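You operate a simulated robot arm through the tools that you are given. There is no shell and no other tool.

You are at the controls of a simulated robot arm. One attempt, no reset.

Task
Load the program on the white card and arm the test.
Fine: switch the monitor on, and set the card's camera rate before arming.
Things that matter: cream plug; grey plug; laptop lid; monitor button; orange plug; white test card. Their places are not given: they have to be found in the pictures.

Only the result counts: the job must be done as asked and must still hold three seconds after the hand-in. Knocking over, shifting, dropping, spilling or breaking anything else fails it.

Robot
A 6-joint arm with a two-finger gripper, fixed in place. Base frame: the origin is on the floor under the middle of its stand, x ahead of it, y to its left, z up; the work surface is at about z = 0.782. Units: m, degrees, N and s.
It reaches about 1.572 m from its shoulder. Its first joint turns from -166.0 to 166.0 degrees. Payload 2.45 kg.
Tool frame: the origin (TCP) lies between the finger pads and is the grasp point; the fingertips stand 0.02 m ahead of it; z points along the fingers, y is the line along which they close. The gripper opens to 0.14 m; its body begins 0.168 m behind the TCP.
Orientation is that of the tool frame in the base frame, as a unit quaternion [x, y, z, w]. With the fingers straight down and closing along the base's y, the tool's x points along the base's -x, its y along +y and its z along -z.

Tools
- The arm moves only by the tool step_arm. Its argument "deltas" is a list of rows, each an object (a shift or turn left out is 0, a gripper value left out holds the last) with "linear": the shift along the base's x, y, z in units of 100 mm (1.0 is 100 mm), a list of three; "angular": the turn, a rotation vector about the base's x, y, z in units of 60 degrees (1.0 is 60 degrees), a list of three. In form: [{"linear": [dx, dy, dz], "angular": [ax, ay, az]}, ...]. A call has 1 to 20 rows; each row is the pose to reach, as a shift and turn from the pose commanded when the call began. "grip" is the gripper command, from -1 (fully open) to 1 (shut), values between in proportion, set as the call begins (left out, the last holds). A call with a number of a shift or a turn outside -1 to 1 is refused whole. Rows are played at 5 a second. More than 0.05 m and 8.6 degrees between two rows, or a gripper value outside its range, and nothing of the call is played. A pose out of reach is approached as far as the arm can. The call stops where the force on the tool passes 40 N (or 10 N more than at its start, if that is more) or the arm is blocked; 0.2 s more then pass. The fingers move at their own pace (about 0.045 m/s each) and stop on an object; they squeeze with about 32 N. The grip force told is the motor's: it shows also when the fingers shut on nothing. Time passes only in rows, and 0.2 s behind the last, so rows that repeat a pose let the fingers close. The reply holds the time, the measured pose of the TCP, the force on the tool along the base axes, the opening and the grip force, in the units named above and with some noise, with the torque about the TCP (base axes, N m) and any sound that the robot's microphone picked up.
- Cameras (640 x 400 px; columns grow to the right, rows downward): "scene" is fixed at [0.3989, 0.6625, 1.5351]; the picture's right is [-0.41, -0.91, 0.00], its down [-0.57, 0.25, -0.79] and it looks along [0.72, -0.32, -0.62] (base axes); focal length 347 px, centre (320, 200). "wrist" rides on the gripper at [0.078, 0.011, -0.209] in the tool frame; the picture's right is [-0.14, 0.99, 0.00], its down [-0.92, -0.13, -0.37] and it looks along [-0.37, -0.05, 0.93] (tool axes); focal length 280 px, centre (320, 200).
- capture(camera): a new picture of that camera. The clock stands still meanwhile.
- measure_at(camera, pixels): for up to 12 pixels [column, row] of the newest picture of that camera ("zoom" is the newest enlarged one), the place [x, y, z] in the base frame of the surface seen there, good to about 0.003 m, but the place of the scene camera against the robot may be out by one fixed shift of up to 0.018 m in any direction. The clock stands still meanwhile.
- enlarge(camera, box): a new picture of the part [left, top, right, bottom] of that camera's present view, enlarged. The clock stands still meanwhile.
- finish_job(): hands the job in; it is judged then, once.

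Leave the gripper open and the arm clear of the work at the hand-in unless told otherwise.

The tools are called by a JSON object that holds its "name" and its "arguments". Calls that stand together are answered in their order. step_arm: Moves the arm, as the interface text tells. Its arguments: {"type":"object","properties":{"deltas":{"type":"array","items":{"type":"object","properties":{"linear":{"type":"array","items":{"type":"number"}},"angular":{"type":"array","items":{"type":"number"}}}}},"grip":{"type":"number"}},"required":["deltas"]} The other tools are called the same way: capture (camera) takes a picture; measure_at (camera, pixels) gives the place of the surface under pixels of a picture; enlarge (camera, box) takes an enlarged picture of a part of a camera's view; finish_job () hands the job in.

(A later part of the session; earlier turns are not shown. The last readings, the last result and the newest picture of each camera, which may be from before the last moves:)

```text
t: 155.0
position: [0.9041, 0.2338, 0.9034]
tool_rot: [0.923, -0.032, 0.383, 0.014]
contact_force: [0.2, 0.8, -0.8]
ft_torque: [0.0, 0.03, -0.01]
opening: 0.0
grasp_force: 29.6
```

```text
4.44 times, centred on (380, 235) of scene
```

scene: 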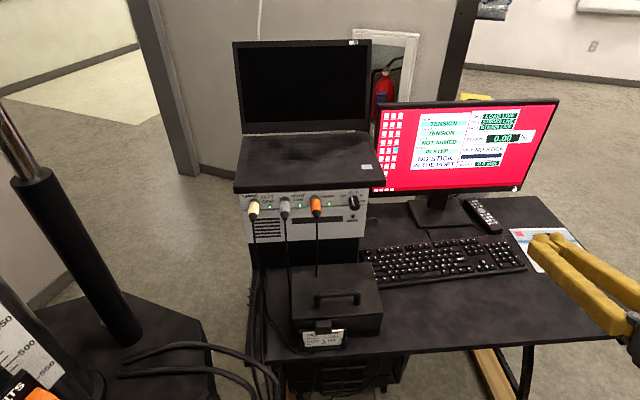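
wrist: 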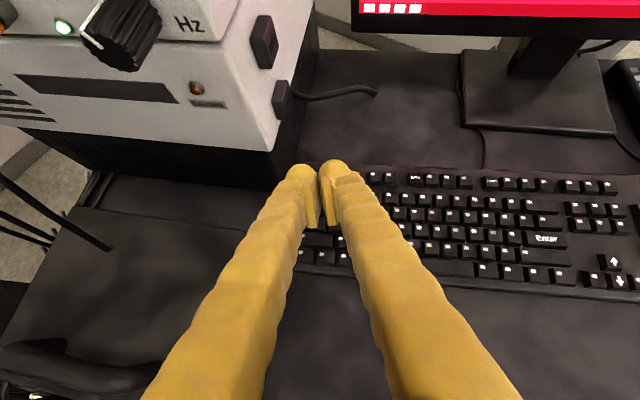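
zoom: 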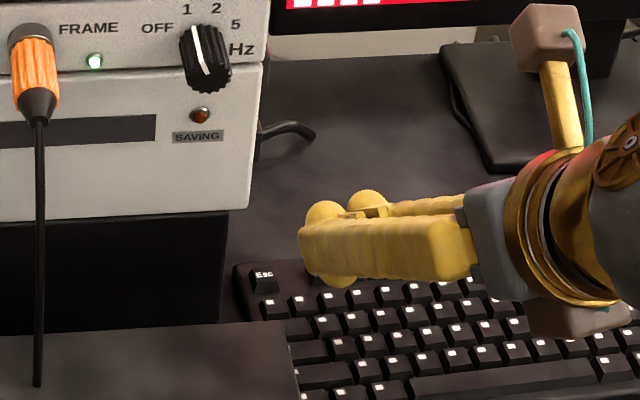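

The approach line is clear of knob and box. I advance 6 cm along the tool direction and check again.

{"name": "step_arm", "arguments": {"deltas": [{"linear": [0.2, -0.01, -0.2]}, {"linear": [0.4, -0.02, -0.4]}, {"linear": [0.6, -0.035, -0.56]}]}}

{"name": "enlarge", "arguments": {"camera": "wrist", "box": [200, 90, 400, 230]}}

{"name": "enlarge", "arguments": {"camera": "scene", "box": [330, 205, 430, 275]}}

```text
t: 155.8
position: [0.9635, 0.2328, 0.8458]
tool_rot: [0.923, -0.034, 0.382, 0.015]
contact_force: [-0.3, -0.3, -0.4]
ft_torque: [-0.02, 0.04, -0.01]
opening: 0.0
grasp_force: 29.7
```

```text
2.86 times, centred on (300, 160) of wrist
```

zoom: 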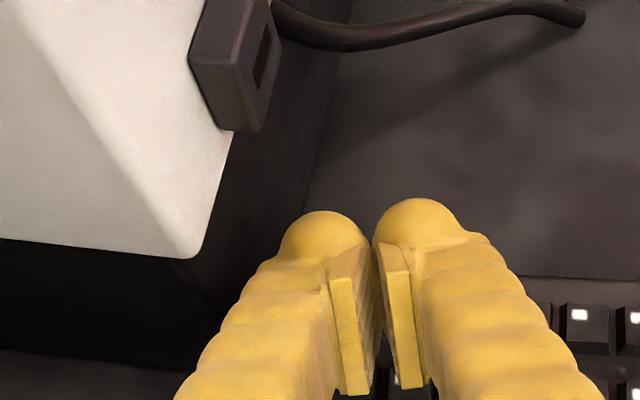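

```text
5.71 times, centred on (380, 240) of scene
```

zoom: 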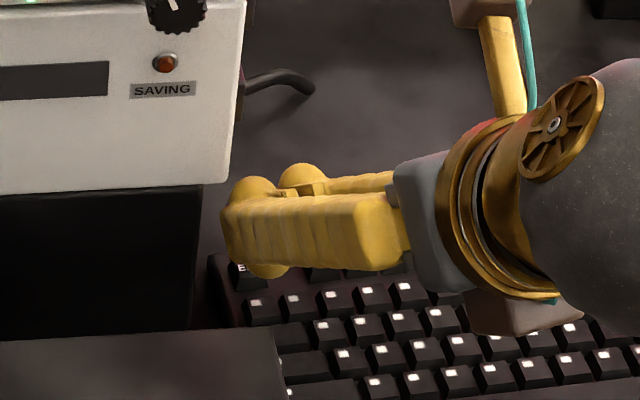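

The model projection matches the pictures within ~2 px. I shift 22 mm forward (biased slightly right for clearance from the box), then look.

{"name": "step_arm", "arguments": {"deltas": [{"linear": [0.07, -0.022, 0]}, {"linear": [0.14, -0.045, 0]}, {"linear": [0.218, -0.067, 0]}]}}

{"name": "enlarge", "arguments": {"camera": "wrist", "box": [200, 90, 400, 230]}}

{"name": "enlarge", "arguments": {"camera": "scene", "box": [330, 205, 430, 275]}}

```text
t: 156.6
position: [0.9843, 0.2259, 0.8475]
tool_rot: [0.923, -0.032, 0.383, 0.015]
contact_force: [-1.2, 0.2, 0.4]
ft_torque: [0.03, 0.01, 0.03]
opening: 0.0001
grasp_force: 29.1
```

```text
2.86 times, centred on (300, 160) of wrist
```

zoom: 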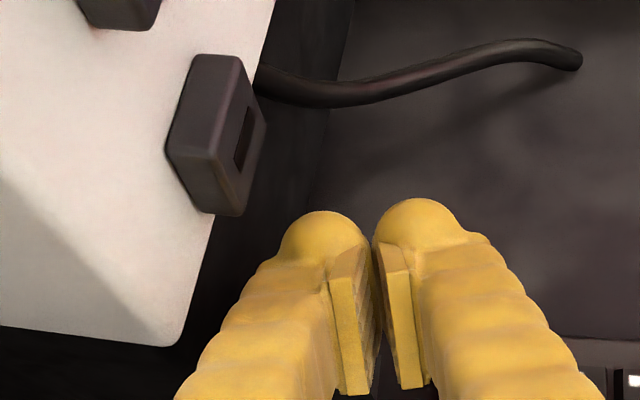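

```text
5.71 times, centred on (380, 240) of scene
```

zoom: 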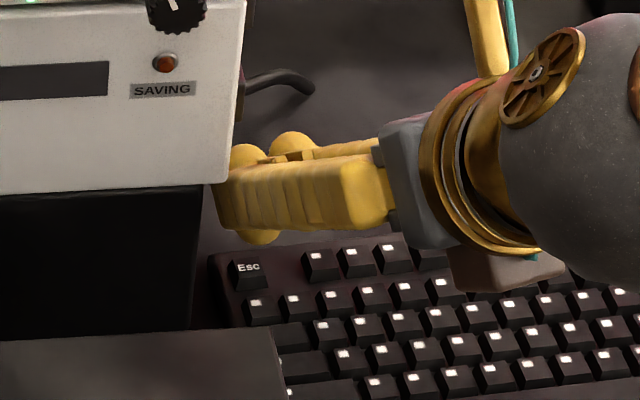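

Contact is predicted on the Esc key (bulb above it in the scene view). I nudge 3 mm forward and press down slowly.

{"name": "step_arm", "arguments": {"deltas": [{"linear": [0.028, -0.01, -0.1]}, {"linear": [0.028, -0.01, -0.2]}, {"linear": [0.028, -0.01, -0.25]}, {"linear": [0.028, -0.01, -0.26]}, {"linear": [0.028, -0.01, -0.27]}, {"linear": [0.028, -0.01, -0.28]}]}}

{"name": "enlarge", "arguments": {"camera": "scene", "box": [370, 90, 560, 210]}}

{"name": "enlarge", "arguments": {"camera": "scene", "box": [330, 205, 430, 275]}}

```text
t: 158.0
position: [0.9874, 0.2244, 0.8187]
tool_rot: [0.923, -0.032, 0.382, 0.015]
contact_force: [-1.3, 0.2, 1.1]
ft_torque: [0.03, 0.02, 0.01]
opening: 0.0
grasp_force: 29.4
heard: click
```

```text
3.33 times, centred on (465, 150) of scene
```

zoom: 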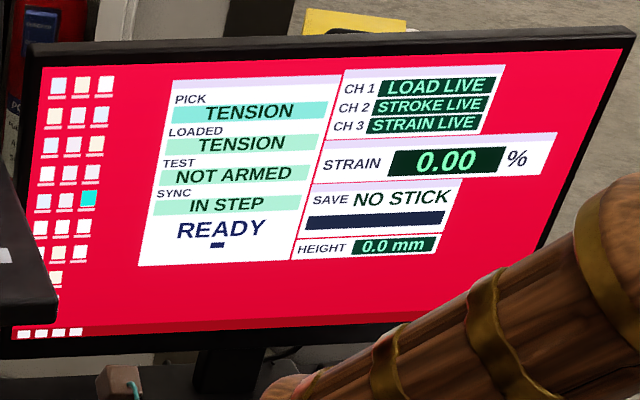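

```text
5.71 times, centred on (380, 240) of scene
```

zoom: 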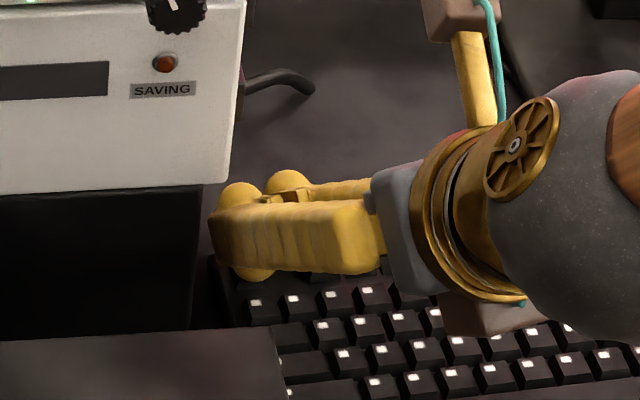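

Esc clicked and just cleared the message back to READY; still NOT ARMED. I retreat up and back from there carefully.

{"name": "step_arm", "arguments": {"deltas": [{"linear": [-0.03, 0, 0.15]}, {"linear": [-0.2, 0.02, 0.4]}, {"linear": [-0.5, 0.05, 0.7]}, {"linear": [-0.8, 0.06, 1.0]}]}}

{"name": "step_arm", "arguments": {"deltas": [{"linear": [-0.3, -0.2, 0.3]}, {"linear": [-0.6, -0.4, 0.6]}, {"linear": [-0.9, -0.5, 0.9]}]}}

{"name": "capture", "arguments": {"camera": "scene"}}

{"name": "capture", "arguments": {"camera": "wrist"}}

```text
t: 159.0
position: [0.9074, 0.2301, 0.9179]
tool_rot: [0.924, -0.033, 0.382, 0.015]
contact_force: [0.2, 0.0, 0.1]
ft_torque: [0.0, -0.02, 0.0]
opening: 0.0
grasp_force: 29.4
```

```text
t: 159.8
position: [0.8145, 0.1798, 1.0099]
tool_rot: [0.923, -0.032, 0.383, 0.014]
contact_force: [0.4, 0.3, 0.0]
ft_torque: [-0.01, 0.01, 0.0]
opening: 0.0001
grasp_force: 29.7
```

```text
taken
```

scene: 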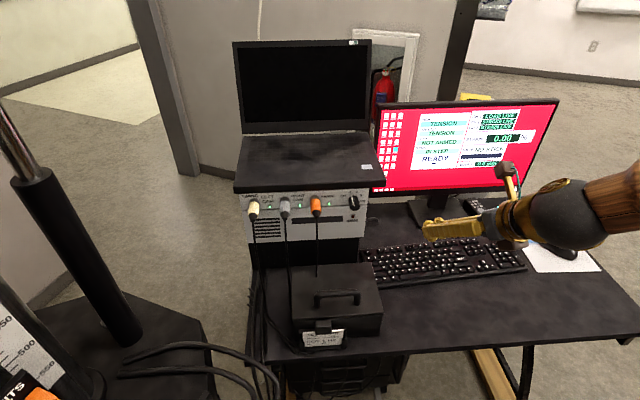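

```text
taken
```

wrist: 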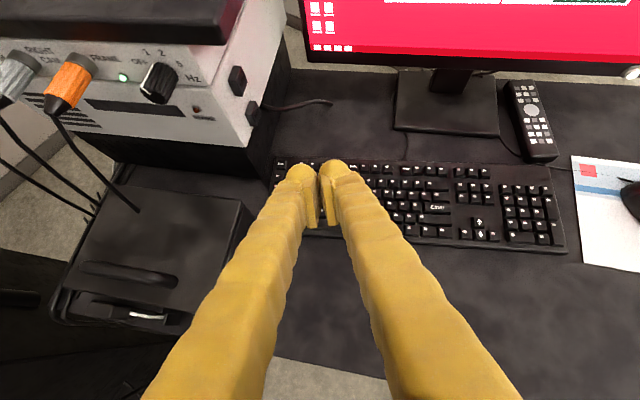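

No workstation key arms the test. The remaining candidate is the green RUN button on the handset by the frame (the frame itself is unreset, so it cannot move). I move there: first rotate to tool-down, travelling left at height.

{"name": "step_arm", "arguments": {"deltas": [{"linear": [-0.15, 0.12, 0.15], "angular": [0.0092, 0.1247, 0]}, {"linear": [-0.3, 0.24, 0.3], "angular": [0.0183, 0.2493, 0]}, {"linear": [-0.45, 0.36, 0.45], "angular": [0.0275, 0.374, 0]}, {"linear": [-0.6, 0.5, 0.6], "angular": [0.0366, 0.4987, 0]}, {"linear": [-0.8, 0.7, 0.8], "angular": [0.0458, 0.6233, 0]}, {"linear": [-1.0, 0.9, 0.9], "angular": [0.0549, 0.748, 0]}]}}

{"name": "step_arm", "arguments": {"deltas": [{"linear": [-0.2, 0.25, 0], "angular": [0, 0, -0.125]}, {"linear": [-0.4, 0.5, 0], "angular": [0, 0, -0.25]}, {"linear": [-0.6, 0.75, 0], "angular": [0, 0, -0.375]}, {"linear": [-0.8, 1.0, 0], "angular": [0, 0, -0.5]}]}}

{"name": "step_arm", "arguments": {"deltas": [{"linear": [-0.2, 0.25, 0], "angular": [0, 0, -0.125]}, {"linear": [-0.4, 0.5, 0], "angular": [0, 0, -0.25]}, {"linear": [-0.6, 0.75, 0], "angular": [0, 0, -0.377]}, {"linear": [-0.8, 1.0, 0], "angular": [0, 0, -0.377]}]}}

{"name": "step_arm", "arguments": {"deltas": [{"linear": [-0.2, 0.33, 0], "angular": [0.042, -0.064, 0]}, {"linear": [-0.4, 0.66, 0], "angular": [0.083, -0.127, 0]}, {"linear": [-0.6, 1.0, 0], "angular": [0.125, -0.191, 0]}]}}

{"name": "capture", "arguments": {"camera": "wrist"}}

```text
t: 161.2
position: [0.7158, 0.2695, 1.0992]
tool_rot: [0.999, -0.035, -0.001, 0.0]
contact_force: [0.2, -0.3, -0.1]
ft_torque: [0.01, 0.0, 0.0]
opening: 0.0
grasp_force: 29.6
```

```text
t: 162.2
position: [0.6368, 0.3697, 1.0989]
tool_rot: [0.956, -0.294, 0.0, -0.001]
contact_force: [0.2, 0.0, 0.4]
ft_torque: [-0.03, 0.02, -0.05]
opening: 0.0001
grasp_force: 30.0
```

```text
t: 163.2
position: [0.5563, 0.47, 1.0985]
tool_rot: [0.88, -0.475, 0.0, 0.001]
contact_force: [0.5, -0.3, -0.4]
ft_torque: [-0.01, -0.02, 0.02]
opening: 0.0
grasp_force: 29.2
```

```text
t: 164.0
position: [0.4958, 0.5716, 1.0959]
tool_rot: [0.874, -0.472, 0.057, -0.105]
contact_force: [-0.4, 1.2, -1.2]
ft_torque: [0.02, -0.04, -0.01]
opening: 0.0
grasp_force: 29.3
```

```text
taken
```

wrist: 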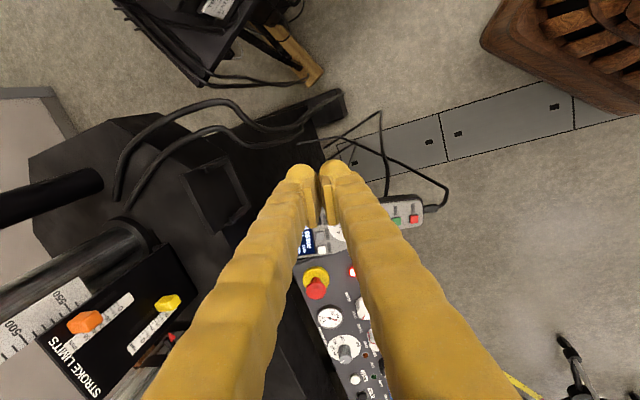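

Orientation is right. The handset is visible at wrist (405,212). I move above it in two steps and re-measure RUN.

{"name": "step_arm", "arguments": {"deltas": [{"linear": [-0.25, 0.15, -0.2]}, {"linear": [-0.5, 0.3, -0.4]}, {"linear": [-0.8, 0.5, -0.6]}]}}

{"name": "capture", "arguments": {"camera": "wrist"}}

{"name": "enlarge", "arguments": {"camera": "wrist", "box": [300, 120, 460, 240]}}

```text
t: 164.8
position: [0.4175, 0.6199, 1.0376]
tool_rot: [0.873, -0.472, 0.057, -0.103]
contact_force: [0.5, -0.3, -0.4]
ft_torque: [0.0, -0.01, -0.01]
opening: 0.0
grasp_force: 29.7
```

```text
taken
```

wrist: 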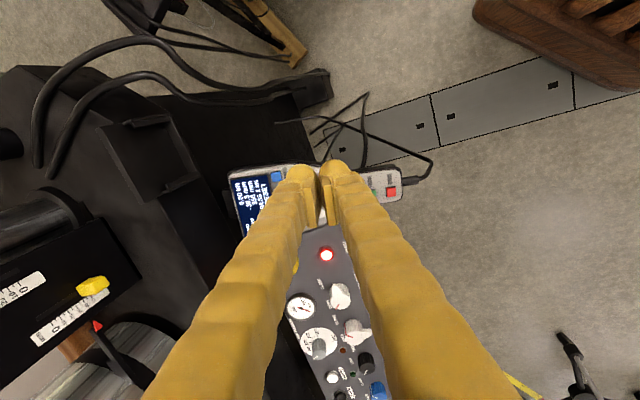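

```text
3.33 times, centred on (380, 180) of wrist
```

zoom: 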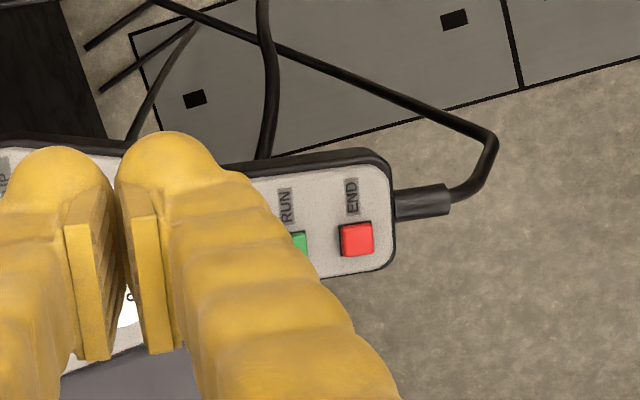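

RUN is just right of the fingers. I continue toward it and lower a bit.

{"name": "step_arm", "arguments": {"deltas": [{"linear": [-0.3, 0.2, -0.2]}, {"linear": [-0.6, 0.4, -0.4]}, {"linear": [-0.86, 0.6, -0.6]}]}}

{"name": "step_arm", "arguments": {"deltas": [{"linear": [0, 0, -0.3]}, {"linear": [0, 0, -0.6]}]}}

{"name": "capture", "arguments": {"camera": "wrist"}}

{"name": "enlarge", "arguments": {"camera": "wrist", "box": [240, 110, 400, 230]}}

```text
t: 165.6
position: [0.3448, 0.6737, 0.9619]
tool_rot: [0.87, -0.481, 0.059, -0.094]
contact_force: [0.1, -0.3, 0.0]
ft_torque: [-0.03, 0.02, -0.02]
opening: 0.0
grasp_force: 29.5
```

```text
t: 166.2
position: [0.3281, 0.6802, 0.9217]
tool_rot: [0.874, -0.47, 0.057, -0.107]
contact_force: [-0.2, 0.5, 0.5]
ft_torque: [0.05, 0.03, 0.03]
opening: 0.0
grasp_force: 29.3
```

```text
taken
```

wrist: 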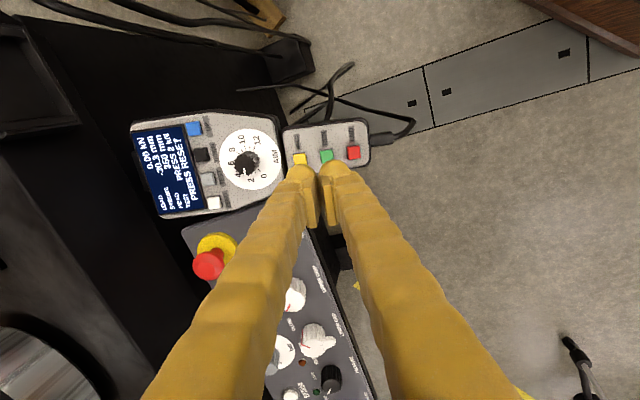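

```text
3.33 times, centred on (320, 170) of wrist
```

zoom: 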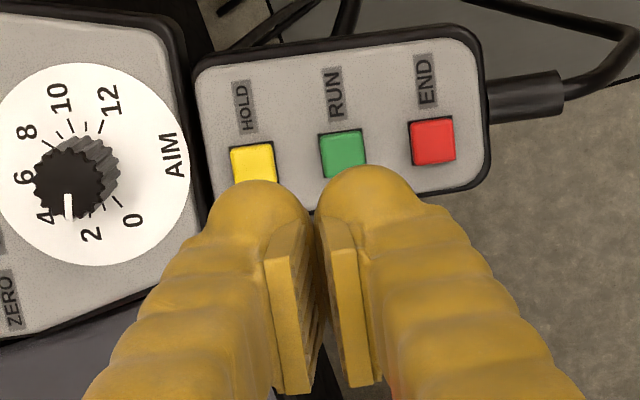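

RUN is at zoom (343,153), a bit right of the finger line. I correct sideways and approach to about 20 mm along its normal.

{"name": "step_arm", "arguments": {"deltas": [{"linear": [-0.03, 0.0, -0.25]}, {"linear": [0.0, 0.03, -0.5]}, {"linear": [0.05, 0.06, -0.72]}]}}

{"name": "enlarge", "arguments": {"camera": "wrist", "box": [240, 110, 400, 230]}}

```text
t: 167.0
position: [0.3343, 0.6846, 0.8474]
tool_rot: [0.873, -0.472, 0.056, -0.105]
contact_force: [0.5, 0.8, 0.0]
ft_torque: [0.02, -0.01, 0.01]
opening: 0.0002
grasp_force: 29.0
```

```text
3.33 times, centred on (320, 170) of wrist
```

zoom: 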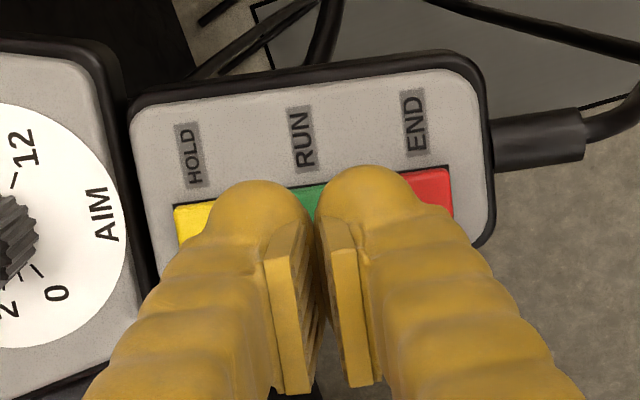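

RUN is centred between the fingertips (HOLD and END symmetric at either side). I press along the normal: 34 mm, then 1 mm steps.

{"name": "step_arm", "arguments": {"deltas": [{"linear": [0.0198, 0.013, -0.0972]}, {"linear": [0.0396, 0.026, -0.1943]}, {"linear": [0.0594, 0.039, -0.2915]}, {"linear": [0.0673, 0.0442, -0.3303]}, {"linear": [0.0713, 0.0468, -0.3497]}]}}

{"name": "enlarge", "arguments": {"camera": "wrist", "box": [240, 110, 400, 230]}}

```text
t: 168.2
position: [0.3433, 0.6909, 0.813]
tool_rot: [0.874, -0.472, 0.057, -0.105]
contact_force: [0.7, 0.0, 0.4]
ft_torque: [0.0, 0.01, 0.01]
opening: 0.0
grasp_force: 28.9
```

```text
3.33 times, centred on (320, 170) of wrist
```

zoom: 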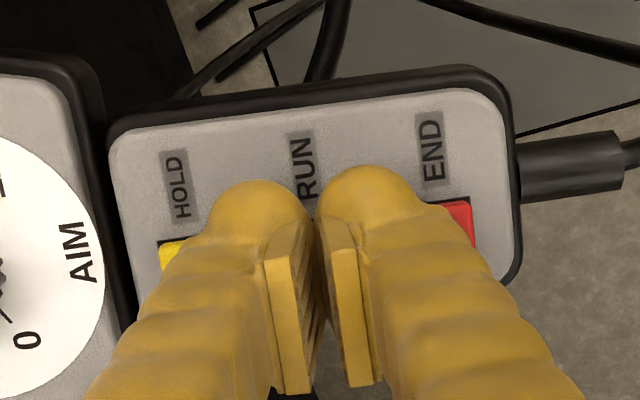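

Still centred and free. I go on in 1 mm steps until a click.

{"name": "step_arm", "arguments": {"deltas": [{"linear": [0.004, 0.0026, -0.0194]}, {"linear": [0.0079, 0.0052, -0.0389]}, {"linear": [0.0099, 0.0065, -0.0486]}, {"linear": [0.0119, 0.0078, -0.0583]}, {"linear": [0.0139, 0.0091, -0.068]}]}}

{"name": "enlarge", "arguments": {"camera": "scene", "box": [370, 90, 560, 210]}}

```text
t: 169.4
position: [0.3438, 0.6921, 0.8052]
tool_rot: [0.874, -0.471, 0.057, -0.105]
contact_force: [-0.9, 0.6, 1.4]
ft_torque: [0.02, 0.02, 0.0]
opening: 0.0
grasp_force: 29.3
heard: click
```

```text
3.33 times, centred on (465, 150) of scene
```

zoom: 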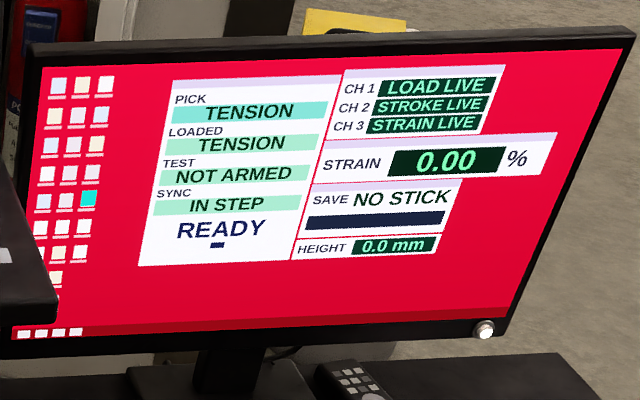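

RUN clicked; the monitor is unchanged. I lift off and check the frame's display.

{"name": "step_arm", "arguments": {"deltas": [{"linear": [-0.04, -0.026, 0.19]}, {"linear": [-0.1, -0.065, 0.48]}, {"linear": [-0.15, -0.1, 0.9]}]}}

{"name": "capture", "arguments": {"camera": "wrist"}}

{"name": "enlarge", "arguments": {"camera": "wrist", "box": [100, 90, 320, 240]}}

{"name": "enlarge", "arguments": {"camera": "scene", "box": [370, 90, 560, 210]}}

```text
t: 170.2
position: [0.3288, 0.6818, 0.8959]
tool_rot: [0.875, -0.47, 0.056, -0.104]
contact_force: [-0.9, 0.3, -0.4]
ft_torque: [-0.01, 0.0, 0.01]
opening: 0.0001
grasp_force: 29.3
```

```text
taken
```

wrist: 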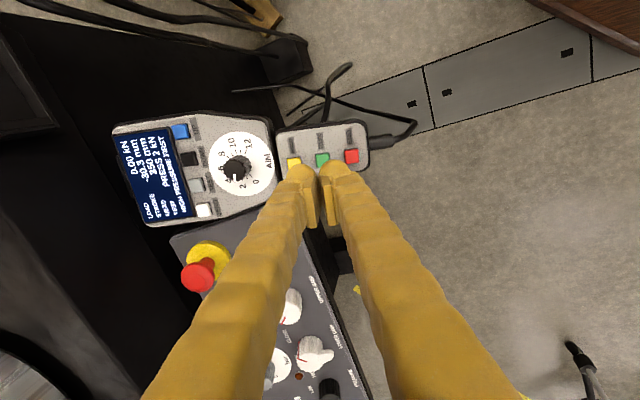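

```text
2.67 times, centred on (210, 165) of wrist
```

zoom: 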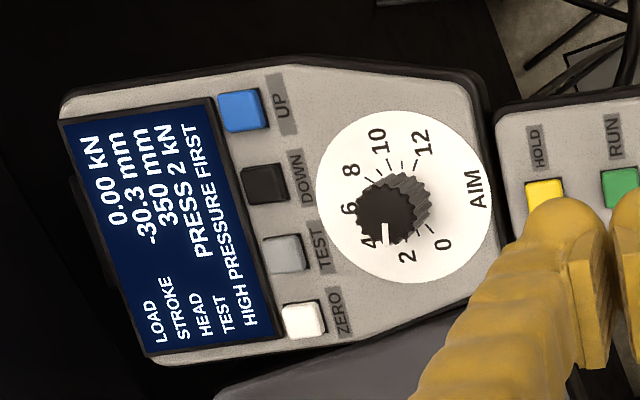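

```text
3.33 times, centred on (465, 150) of scene
```

zoom: 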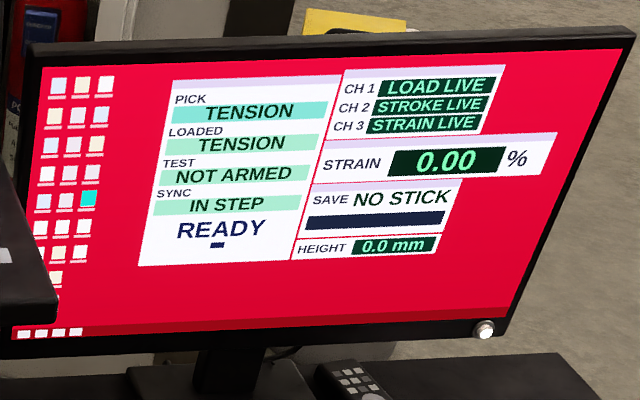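

RUN only produced "HIGH PRESSURE FIRST" on the frame's own display — so the frame's controls are separate. I go back to the desk and inspect the whole keyboard at high magnification for any label I missed.

{"name": "step_arm", "arguments": {"deltas": [{"linear": [0.1, -0.15, 0.3], "angular": [-0.042, 0.064, 0]}, {"linear": [0.25, -0.3, 0.6], "angular": [-0.083, 0.127, 0]}, {"linear": [0.5, -0.5, 0.9], "angular": [-0.125, 0.191, 0]}]}}

{"name": "step_arm", "arguments": {"deltas": [{"linear": [0.25, -0.25, 0.3], "angular": [0, 0, 0.125]}, {"linear": [0.5, -0.5, 0.6], "angular": [0, 0, 0.25]}, {"linear": [0.75, -0.75, 0.9], "angular": [0, 0, 0.375]}, {"linear": [1.0, -1.0, 1.0], "angular": [0, 0, 0.44]}]}}

{"name": "step_arm", "arguments": {"deltas": [{"linear": [0.25, -0.25, 0], "angular": [0, 0, 0.08]}, {"linear": [0.5, -0.5, 0], "angular": [0, 0, 0.16]}, {"linear": [0.75, -0.75, 0], "angular": [0, 0, 0.187]}, {"linear": [1.0, -1.0, 0], "angular": [0, 0, 0.187]}]}}

{"name": "step_arm", "arguments": {"deltas": [{"linear": [0.1, -0.25, 0]}, {"linear": [0.2, -0.5, 0]}, {"linear": [0.3, -0.75, 0]}, {"linear": [0.4, -1.0, 0]}]}}

{"name": "capture", "arguments": {"camera": "wrist"}}

```text
t: 171.0
position: [0.3794, 0.6329, 0.9851]
tool_rot: [0.88, -0.474, 0.0, 0.001]
contact_force: [0.4, 0.2, -0.1]
ft_torque: [-0.01, 0.01, 0.0]
opening: 0.0
grasp_force: 29.6
```

```text
t: 172.0
position: [0.4786, 0.5289, 1.0878]
tool_rot: [0.966, -0.26, 0.0, 0.001]
contact_force: [0.0, 0.8, 0.5]
ft_torque: [0.01, 0.03, -0.06]
opening: 0.0002
grasp_force: 29.6
```

```text
t: 173.0
position: [0.5784, 0.4311, 1.0862]
tool_rot: [0.986, -0.165, 0.0, 0.0]
contact_force: [-0.4, -1.0, -0.2]
ft_torque: [0.0, -0.02, 0.0]
opening: 0.0
grasp_force: 29.4
```

```text
t: 174.0
position: [0.62, 0.3312, 1.0851]
tool_rot: [0.986, -0.165, 0.0, 0.0]
contact_force: [0.5, 0.8, 0.2]
ft_torque: [0.0, 0.01, 0.03]
opening: 0.0
grasp_force: 29.4
```

```text
taken
```

wrist: 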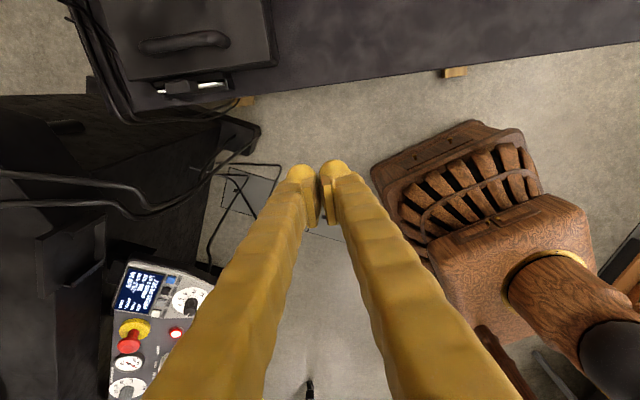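

I bring the tool to the 45° pose in front of the keyboard, so the whole keyboard appears above the fingertips in the picture.

{"name": "step_arm", "arguments": {"deltas": [{"linear": [0.05, -0.17, -0.1], "angular": [-0.0411, -0.118, 0]}, {"linear": [0.1, -0.34, -0.2], "angular": [-0.0823, -0.236, 0]}, {"linear": [0.15, -0.5, -0.3], "angular": [-0.1234, -0.354, 0]}, {"linear": [0.2, -0.67, -0.4], "angular": [-0.1645, -0.472, 0]}, {"linear": [0.25, -0.83, -0.5], "angular": [-0.2056, -0.59, 0]}, {"linear": [0.3, -1.0, -0.6], "angular": [-0.2468, -0.708, 0]}]}}

{"name": "step_arm", "arguments": {"deltas": [{"linear": [0.15, -0.33, -0.2]}, {"linear": [0.3, -0.66, -0.4]}, {"linear": [0.5, -1.0, -0.6]}]}}

{"name": "capture", "arguments": {"camera": "wrist"}}

```text
t: 175.4
position: [0.6504, 0.2316, 1.0236]
tool_rot: [0.911, -0.151, 0.378, 0.064]
contact_force: [-0.4, 0.8, 0.2]
ft_torque: [-0.02, 0.0, -0.03]
opening: 0.0002
grasp_force: 29.7
```

```text
t: 176.2
position: [0.7009, 0.1316, 0.9644]
tool_rot: [0.911, -0.153, 0.377, 0.064]
contact_force: [0.8, -0.5, -0.2]
ft_torque: [-0.01, -0.02, -0.01]
opening: 0.0
grasp_force: 29.8
```

```text
taken
```

wrist: 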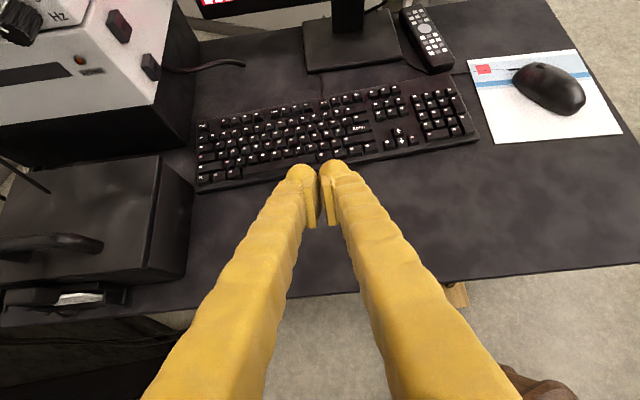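

The full keyboard is visible. I enlarge it in sections.

{"name": "enlarge", "arguments": {"camera": "wrist", "box": [190, 110, 290, 195]}}

{"name": "enlarge", "arguments": {"camera": "wrist", "box": [270, 85, 390, 165]}}

{"name": "enlarge", "arguments": {"camera": "wrist", "box": [360, 70, 490, 160]}}

{"name": "enlarge", "arguments": {"camera": "wrist", "box": [460, 40, 630, 150]}}

{"name": "enlarge", "arguments": {"camera": "wrist", "box": [0, 0, 210, 120]}}

```text
4.71 times, centred on (240, 152) of wrist
```

zoom: 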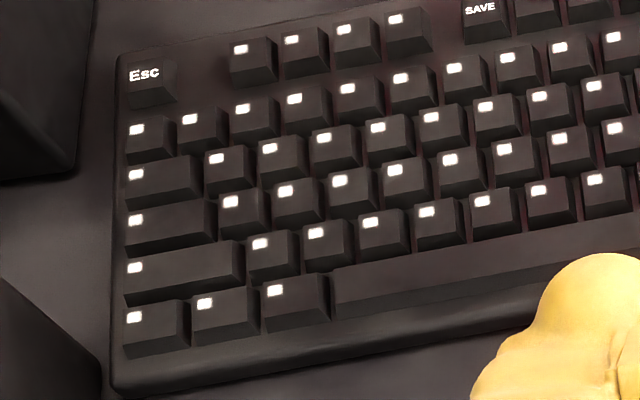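

```text
5.00 times, centred on (330, 125) of wrist
```

zoom: 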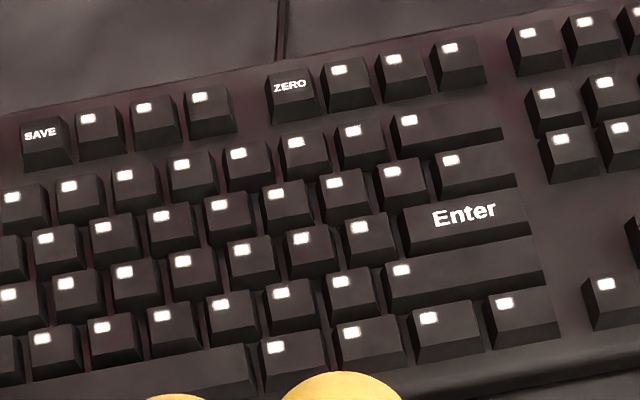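

```text
4.44 times, centred on (425, 115) of wrist
```

zoom: 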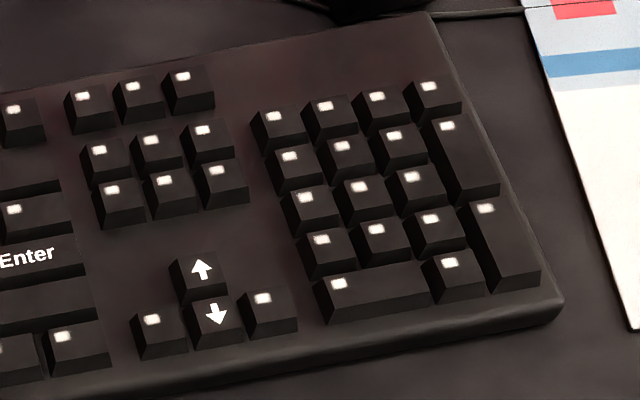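

```text
3.64 times, centred on (545, 95) of wrist
```

zoom: 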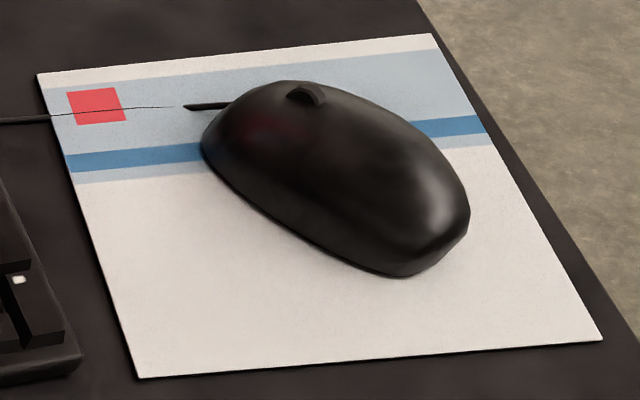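

```text
3.05 times, centred on (105, 60) of wrist
```

zoom: 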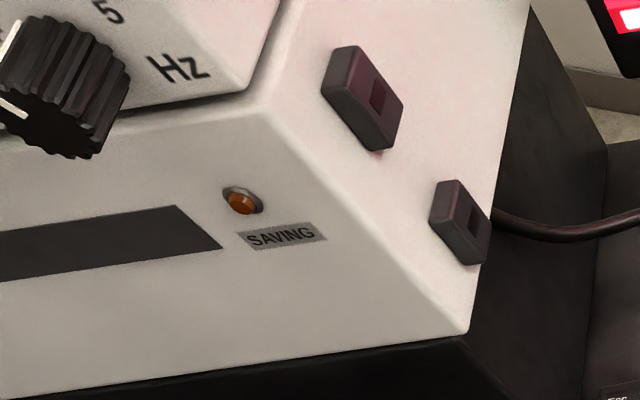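

There are no further key labels. I noticed coloured items under the desk at the PC tower; I'll look there with the wrist camera from the left side.

{"name": "step_arm", "arguments": {"deltas": [{"linear": [-0.2, 0.2, 0.4]}, {"linear": [-0.4, 0.5, 0.8]}, {"linear": [-0.5, 0.9, 1.0]}]}}

{"name": "step_arm", "arguments": {"deltas": [{"linear": [-0.2, 0.33, 0.1], "angular": [0, 0, 0.1]}, {"linear": [-0.4, 0.66, 0.2], "angular": [0, 0, 0.2]}, {"linear": [-0.6, 1.0, 0.3], "angular": [0, 0, 0.3]}]}}

{"name": "step_arm", "arguments": {"deltas": [{"linear": [-0.2, 0.33, 0], "angular": [0, 0, 0.1]}, {"linear": [-0.4, 0.66, 0], "angular": [0, 0, 0.2]}, {"linear": [-0.6, 1.0, 0], "angular": [0, 0, 0.3]}]}}

{"name": "capture", "arguments": {"camera": "wrist"}}

```text
refused: row 2 steps farther than a row can; nothing moved
```

```text
t: 177.0
position: [0.6378, 0.2306, 0.9942]
tool_rot: [0.924, -0.008, 0.381, 0.004]
contact_force: [-0.1, 0.1, 0.4]
ft_torque: [-0.01, -0.04, 0.0]
opening: 0.0
grasp_force: 29.0
```

```text
t: 177.8
position: [0.5787, 0.3303, 0.996]
tool_rot: [0.914, 0.136, 0.379, -0.055]
contact_force: [0.3, 0.3, -0.2]
ft_torque: [-0.03, -0.01, -0.01]
opening: 0.0
grasp_force: 28.9
```

```text
taken
```

wrist: 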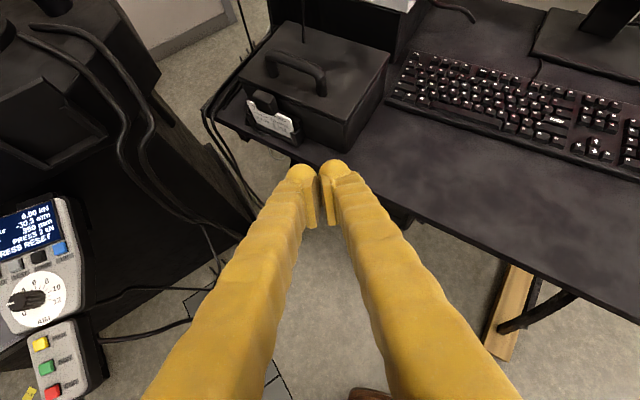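

The frame's message has already reverted to "PRESS RESET" by itself. The under-desk area is hidden. One arrow key, Down, is still untested; I go back to the keyboard and try it.

{"name": "step_arm", "arguments": {"deltas": [{"linear": [0.2, -0.33, 0.2], "angular": [0, 0, -0.1]}, {"linear": [0.4, -0.66, 0.4], "angular": [0, 0, -0.2]}, {"linear": [0.6, -1.0, 0.5], "angular": [0, 0, -0.3]}]}}

{"name": "step_arm", "arguments": {"deltas": [{"linear": [0.2, -0.33, 0.0], "angular": [0, 0, -0.1]}, {"linear": [0.4, -0.66, 0.0], "angular": [0, 0, -0.2]}, {"linear": [0.6, -1.0, 0.0], "angular": [0, 0, -0.3]}]}}

{"name": "step_arm", "arguments": {"deltas": [{"linear": [0.2, -0.3, -0.15], "angular": [-0.1049, 0.0366, 0]}, {"linear": [0.4, -0.6, -0.3], "angular": [-0.2098, 0.0731, 0]}, {"linear": [0.6, -0.9, -0.4], "angular": [-0.3147, 0.1097, 0]}]}}

{"name": "step_arm", "arguments": {"deltas": [{"linear": [0.1, -0.28, -0.3]}, {"linear": [0.25, -0.56, -0.6]}, {"linear": [0.38, -0.83, -0.9]}]}}

{"name": "enlarge", "arguments": {"camera": "scene", "box": [430, 220, 540, 290]}}

```text
t: 178.6
position: [0.6396, 0.2288, 1.0428]
tool_rot: [0.924, -0.008, 0.381, 0.005]
contact_force: [-0.1, -0.8, 0.2]
ft_torque: [0.01, 0.0, 0.0]
opening: 0.0
grasp_force: 28.8
```

```text
t: 179.4
position: [0.7006, 0.1327, 1.0439]
tool_rot: [0.911, -0.153, 0.377, 0.064]
contact_force: [0.2, 1.0, -0.2]
ft_torque: [0.03, -0.02, -0.01]
opening: 0.0
grasp_force: 29.4
```

```text
t: 180.2
position: [0.7582, 0.0417, 1.0053]
tool_rot: [0.909, -0.084, 0.343, 0.222]
contact_force: [-0.5, 0.2, 0.8]
ft_torque: [0.02, 0.0, 0.04]
opening: 0.0
grasp_force: 29.4
```

```text
t: 181.0
position: [0.794, -0.0405, 0.9165]
tool_rot: [0.908, -0.085, 0.344, 0.222]
contact_force: [0.4, -0.9, 0.9]
ft_torque: [0.0, 0.02, 0.0]
opening: 0.0001
grasp_force: 29.9
```

```text
5.71 times, centred on (485, 255) of scene
```

zoom: 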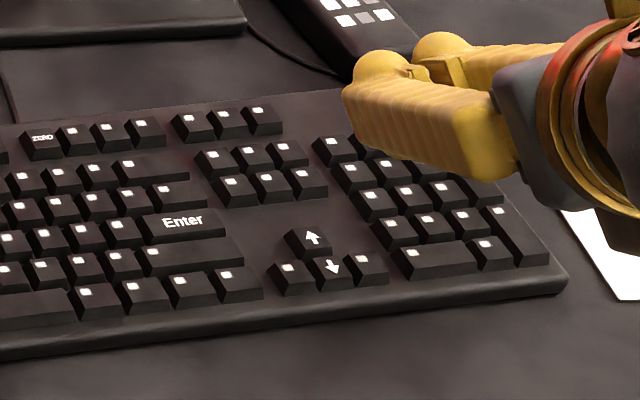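

Above the Down key. I descend and press it.

{"name": "step_arm", "arguments": {"deltas": [{"linear": [0.025, -0.019, -0.35]}, {"linear": [0.025, -0.019, -0.7]}, {"linear": [0.025, -0.019, -0.84]}]}}

{"name": "step_arm", "arguments": {"deltas": [{"linear": [0, 0, -0.05]}, {"linear": [0, 0, -0.08]}, {"linear": [0, 0, -0.1]}, {"linear": [0, 0, -0.12]}, {"linear": [0, 0, -0.13]}, {"linear": [0, 0, -0.14]}]}}

{"name": "enlarge", "arguments": {"camera": "scene", "box": [370, 90, 560, 210]}}

```text
t: 181.8
position: [0.7987, -0.0439, 0.8316]
tool_rot: [0.908, -0.086, 0.344, 0.222]
contact_force: [0.3, -1.1, 0.4]
ft_torque: [0.0, -0.01, 0.01]
opening: 0.0001
grasp_force: 29.4
```

```text
t: 183.2
position: [0.7996, -0.0438, 0.8183]
tool_rot: [0.908, -0.085, 0.345, 0.222]
contact_force: [1.1, -0.4, 11.7]
ft_torque: [-0.03, -0.04, -0.04]
opening: 0.0001
grasp_force: 29.0
heard: click
```

```text
3.33 times, centred on (465, 150) of scene
```

zoom: 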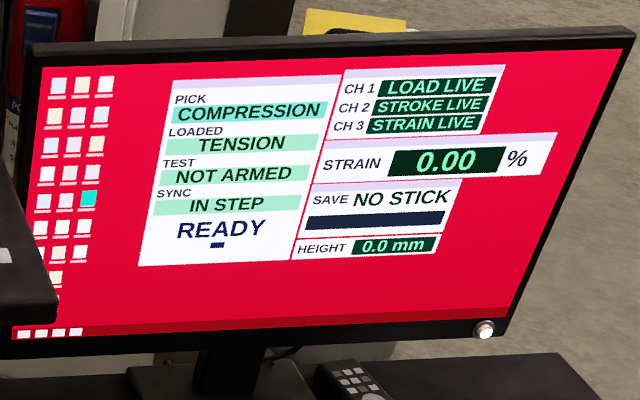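

Down just steps PICK the other way (COMPRESSION); neighbouring unlabelled keys feel rigid. I lift and press Up to bring PICK back to TENSION.

{"name": "step_arm", "arguments": {"deltas": [{"linear": [0, 0, 0.15]}, {"linear": [0.12, -0.04, 0.25]}, {"linear": [0.232, -0.08, 0.25]}, {"linear": [0.232, -0.08, 0.12]}]}}

{"name": "step_arm", "arguments": {"deltas": [{"linear": [0, 0, -0.05]}, {"linear": [0, 0, -0.08]}, {"linear": [0, 0, -0.09]}, {"linear": [0, 0, -0.1]}, {"linear": [0, 0, -0.11]}]}}

{"name": "enlarge", "arguments": {"camera": "scene", "box": [400, 100, 500, 175]}}

```text
t: 184.2
position: [0.8234, -0.0507, 0.8297]
tool_rot: [0.908, -0.086, 0.344, 0.222]
contact_force: [-0.3, 0.3, 0.0]
ft_torque: [0.0, 0.04, -0.01]
opening: 0.0
grasp_force: 29.2
```

```text
t: 185.4
position: [0.8226, -0.0515, 0.8194]
tool_rot: [0.908, -0.085, 0.345, 0.221]
contact_force: [2.7, -1.9, 6.7]
ft_torque: [0.02, -0.1, -0.01]
opening: 0.0
grasp_force: 29.4
heard: click
```

```text
5.33 times, centred on (450, 138) of scene
```

zoom: 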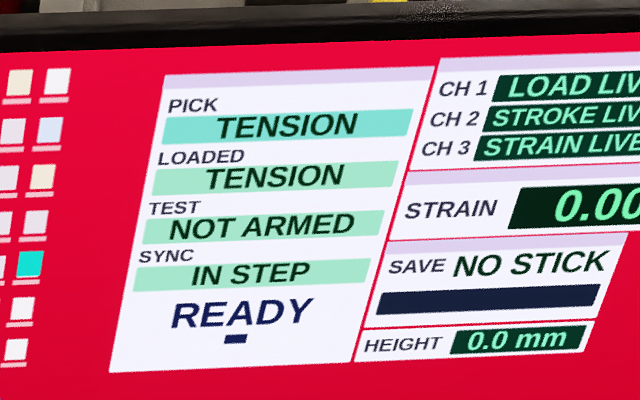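

PICK is TENSION again. Since I'm here, I'll redo the long Enter press, this time pressed deeper and held longer (about 7 s).

{"name": "step_arm", "arguments": {"deltas": [{"linear": [0, 0, 0.25]}, {"linear": [0.16, 0.27, 0.25]}, {"linear": [0.326, 0.533, 0.25]}, {"linear": [0.326, 0.533, 0.12]}]}}

{"name": "step_arm", "arguments": {"deltas": [{"linear": [0, 0, -0.06]}, {"linear": [0, 0, -0.09]}, {"linear": [0, 0, -0.11]}, {"linear": [0, 0, -0.12]}, {"linear": [0, 0, -0.13]}, {"linear": [0, 0, -0.13]}, {"linear": [0, 0, -0.13]}, {"linear": [0, 0, -0.13]}, {"linear": [0, 0, -0.13]}, {"linear": [0, 0, -0.13]}, {"linear": [0, 0, -0.13]}, {"linear": [0, 0, -0.13]}, {"linear": [0, 0, -0.13]}, {"linear": [0, 0, -0.13]}, {"linear": [0, 0, -0.13]}, {"linear": [0, 0, -0.13]}, {"linear": [0, 0, -0.13]}, {"linear": [0, 0, -0.13]}, {"linear": [0, 0, -0.13]}, {"linear": [0, 0, -0.13]}]}}

{"name": "step_arm", "arguments": {"deltas": [{"linear": [0, 0, 0]}, {"linear": [0, 0, 0]}, {"linear": [0, 0, 0]}, {"linear": [0, 0, 0]}, {"linear": [0, 0, 0]}, {"linear": [0, 0, 0]}, {"linear": [0, 0, 0]}, {"linear": [0, 0, 0]}, {"linear": [0, 0, 0]}, {"linear": [0, 0, 0]}, {"linear": [0, 0, 0]}, {"linear": [0, 0, 0]}, {"linear": [0, 0, 0]}, {"linear": [0, 0, 0]}, {"linear": [0, 0, 0]}, {"linear": [0, 0, 0]}]}}

{"name": "enlarge", "arguments": {"camera": "scene", "box": [400, 100, 500, 175]}}

```text
t: 186.4
position: [0.8563, 0.0019, 0.8286]
tool_rot: [0.908, -0.085, 0.345, 0.222]
contact_force: [-0.7, 0.2, 0.6]
ft_torque: [-0.03, -0.01, 0.0]
opening: 0.0002
grasp_force: 29.7
```

```text
t: 190.6
position: [0.8551, 0.0023, 0.8183]
tool_rot: [0.908, -0.085, 0.344, 0.222]
contact_force: [-0.8, 0.4, 11.4]
ft_torque: [0.06, 0.0, -0.01]
opening: 0.0002
grasp_force: 29.3
heard: click
```

```text
t: 194.0
position: [0.8561, 0.0023, 0.8173]
tool_rot: [0.909, -0.085, 0.344, 0.222]
contact_force: [0.4, -1.4, 11.2]
ft_torque: [0.04, -0.02, -0.04]
opening: 0.0002
grasp_force: 29.9
```

```text
5.33 times, centred on (450, 138) of scene
```

zoom: 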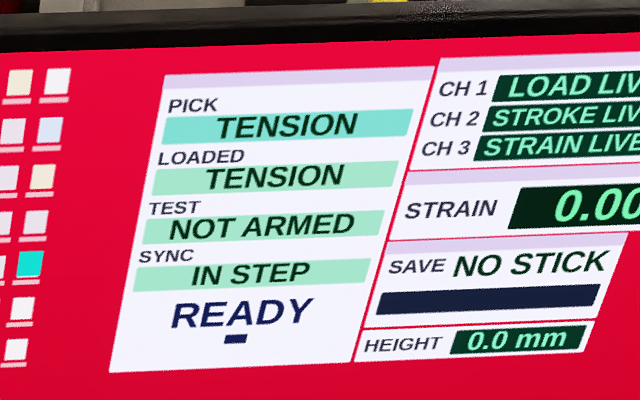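

Even a firm 7 s hold does nothing. I lift off and scan the area to the right and behind for any other labelled control I haven't seen.

{"name": "step_arm", "arguments": {"deltas": [{"linear": [0, 0, 0.3]}, {"linear": [0, 0, 0.65]}, {"linear": [0, 0, 1.0]}]}}

{"name": "step_arm", "arguments": {"deltas": [{"linear": [-0.1, 0, 0.3], "angular": [0.1049, -0.0366, 0]}, {"linear": [-0.2, 0, 0.6], "angular": [0.2098, -0.0731, 0]}, {"linear": [-0.3, 0, 1.0], "angular": [0.3147, -0.1097, 0]}]}}

{"name": "step_arm", "arguments": {"deltas": [{"linear": [-0.05, 0, 0.15], "angular": [0.0411, 0.118, 0]}, {"linear": [-0.1, 0, 0.3], "angular": [0.0823, 0.236, 0]}, {"linear": [-0.15, 0, 0.45], "angular": [0.1234, 0.354, 0]}, {"linear": [-0.2, 0, 0.6], "angular": [0.1645, 0.472, 0]}, {"linear": [-0.25, 0, 0.75], "angular": [0.2056, 0.59, 0]}, {"linear": [-0.3, 0, 0.95], "angular": [0.2468, 0.708, 0]}]}}

{"name": "capture", "arguments": {"camera": "wrist"}}

{"name": "enlarge", "arguments": {"camera": "wrist", "box": [460, 180, 640, 400]}}

```text
t: 194.8
position: [0.8573, 0.0021, 0.9155]
tool_rot: [0.908, -0.085, 0.344, 0.222]
contact_force: [-0.7, -0.5, -0.2]
ft_torque: [0.0, 0.01, -0.03]
opening: 0.0
grasp_force: 29.5
```

```text
t: 195.6
position: [0.8268, 0.0015, 1.0163]
tool_rot: [0.911, -0.154, 0.376, 0.065]
contact_force: [0.1, 0.8, -0.2]
ft_torque: [-0.03, -0.04, 0.01]
opening: 0.0
grasp_force: 29.8
```

```text
t: 197.0
position: [0.7946, 0.0016, 1.1138]
tool_rot: [0.986, -0.165, -0.001, -0.001]
contact_force: [-0.1, -0.3, 0.0]
ft_torque: [-0.02, -0.03, 0.01]
opening: 0.0
grasp_force: 29.3
```

```text
taken
```

wrist: 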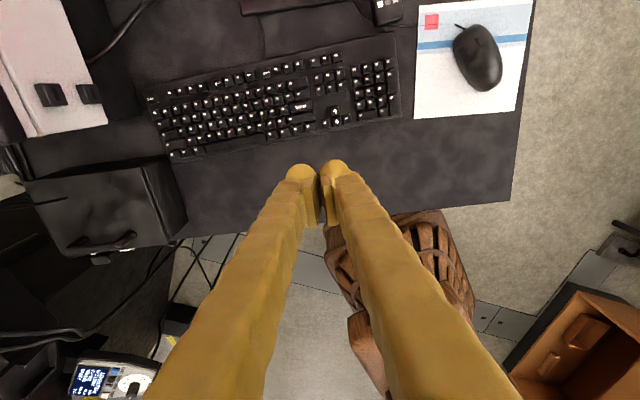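

```text
1.82 times, centred on (550, 290) of wrist
```

zoom: 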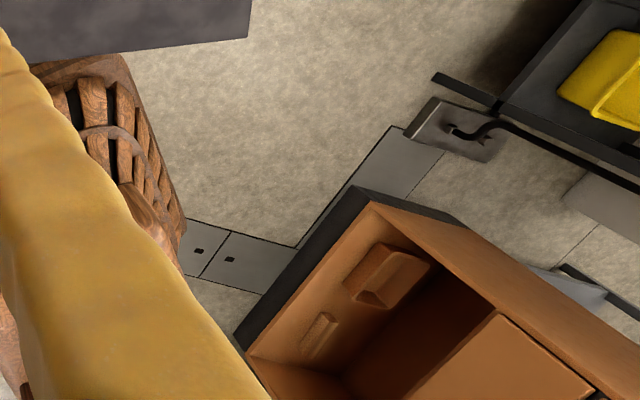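

No other controls nearby. A further idea: a quick double Enter at the moment of loading (first loads, second arms). I'll test by picking another program, then double-pressing. Back to the key-pressing pose.

{"name": "step_arm", "arguments": {"deltas": [{"linear": [0.05, -0.09, -0.15], "angular": [-0.0411, -0.118, 0]}, {"linear": [0.1, -0.18, -0.3], "angular": [-0.0823, -0.236, 0]}, {"linear": [0.15, -0.27, -0.45], "angular": [-0.1234, -0.354, 0]}, {"linear": [0.2, -0.36, -0.6], "angular": [-0.1645, -0.472, 0]}, {"linear": [0.25, -0.45, -0.75], "angular": [-0.2056, -0.59, 0]}, {"linear": [0.3, -0.53, -0.9], "angular": [-0.2468, -0.708, 0]}]}}

{"name": "step_arm", "arguments": {"deltas": [{"linear": [0, 0, -0.3], "angular": [-0.1049, 0.0366, 0]}, {"linear": [0, 0, -0.6], "angular": [-0.2098, 0.0731, 0]}, {"linear": [-0.02, 0, -1.0], "angular": [-0.3147, 0.1097, 0]}]}}

{"name": "step_arm", "arguments": {"deltas": [{"linear": [0, 0, -0.3]}, {"linear": [0, 0, -0.6]}, {"linear": [0, 0, -0.86]}]}}

{"name": "enlarge", "arguments": {"camera": "scene", "box": [450, 230, 530, 280]}}

```text
t: 198.4
position: [0.8234, -0.0487, 1.0247]
tool_rot: [0.916, -0.161, 0.363, 0.061]
contact_force: [0.9, -0.8, 1.0]
ft_torque: [0.02, 0.2, 0.03]
opening: 0.0004
grasp_force: 29.2
out of reach, approached as far as the arm can: row 6
```

```text
t: 199.2
position: [0.8222, -0.0512, 0.924]
tool_rot: [0.908, -0.085, 0.344, 0.222]
contact_force: [0.0, 0.0, 0.2]
ft_torque: [0.01, 0.02, 0.01]
opening: 0.0
grasp_force: 29.1
```

```text
t: 200.0
position: [0.822, -0.0517, 0.8379]
tool_rot: [0.908, -0.086, 0.344, 0.223]
contact_force: [-0.2, 0.4, 0.0]
ft_torque: [-0.01, -0.01, 0.01]
opening: 0.0
grasp_force: 29.2
```

```text
8.00 times, centred on (490, 255) of scene
```

zoom: 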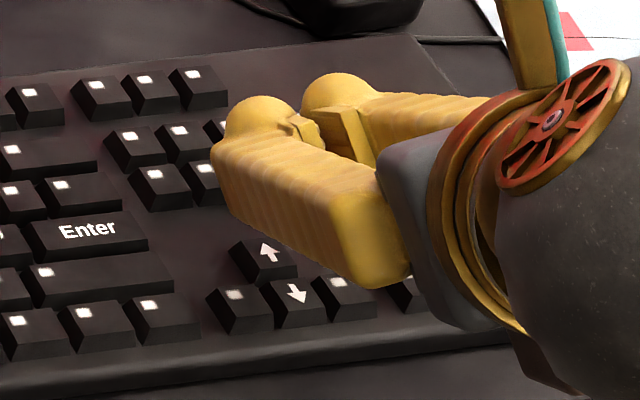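

Over the Up key. I press it once (→ CYCLE), lift, move over Enter.

{"name": "step_arm", "arguments": {"deltas": [{"linear": [0, 0, -0.1]}, {"linear": [0, 0, -0.15]}, {"linear": [0, 0, -0.17]}, {"linear": [0, 0, -0.18]}, {"linear": [0, 0, -0.19]}]}}

{"name": "step_arm", "arguments": {"deltas": [{"linear": [0, 0, 0.25]}, {"linear": [0.16, 0.27, 0.25]}, {"linear": [0.328, 0.537, 0.25]}, {"linear": [0.328, 0.537, 0.1]}]}}

{"name": "enlarge", "arguments": {"camera": "scene", "box": [400, 100, 500, 175]}}

```text
t: 201.2
position: [0.8227, -0.0525, 0.8206]
tool_rot: [0.909, -0.085, 0.344, 0.222]
contact_force: [0.0, 0.2, 1.1]
ft_torque: [0.0, 0.02, 0.0]
opening: 0.0001
grasp_force: 29.4
heard: click
```

```text
t: 202.2
position: [0.8553, -0.001, 0.8303]
tool_rot: [0.909, -0.086, 0.343, 0.223]
contact_force: [0.4, -0.1, 0.4]
ft_torque: [-0.03, -0.01, -0.03]
opening: 0.0
grasp_force: 29.5
```

```text
5.33 times, centred on (450, 138) of scene
```

zoom: 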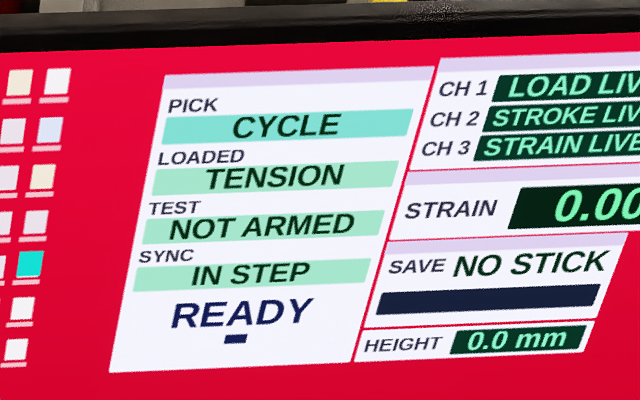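

PICK is CYCLE. Now a quick double press of Enter.

{"name": "step_arm", "arguments": {"deltas": [{"linear": [0, 0, -0.115]}, {"linear": [0, 0, 0.0]}, {"linear": [0, 0, -0.115]}, {"linear": [0, 0, 0.0]}]}}

{"name": "enlarge", "arguments": {"camera": "scene", "box": [400, 100, 500, 175]}}

```text
t: 203.2
position: [0.8529, 0.0011, 0.8293]
tool_rot: [0.908, -0.085, 0.344, 0.222]
contact_force: [0.5, -0.1, -0.3]
ft_torque: [-0.04, -0.01, 0.03]
opening: 0.0001
grasp_force: 29.7
heard: click, click
```

```text
5.33 times, centred on (450, 138) of scene
```

zoom: 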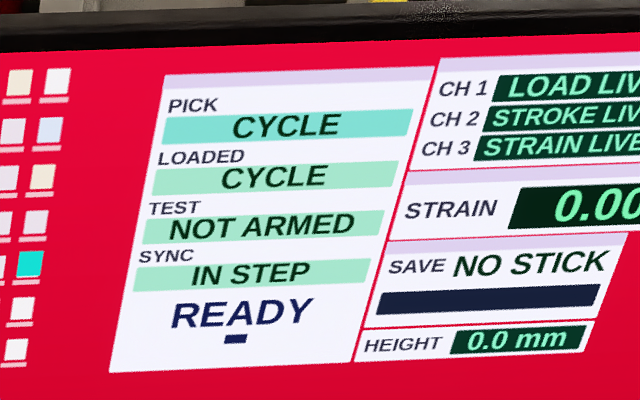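

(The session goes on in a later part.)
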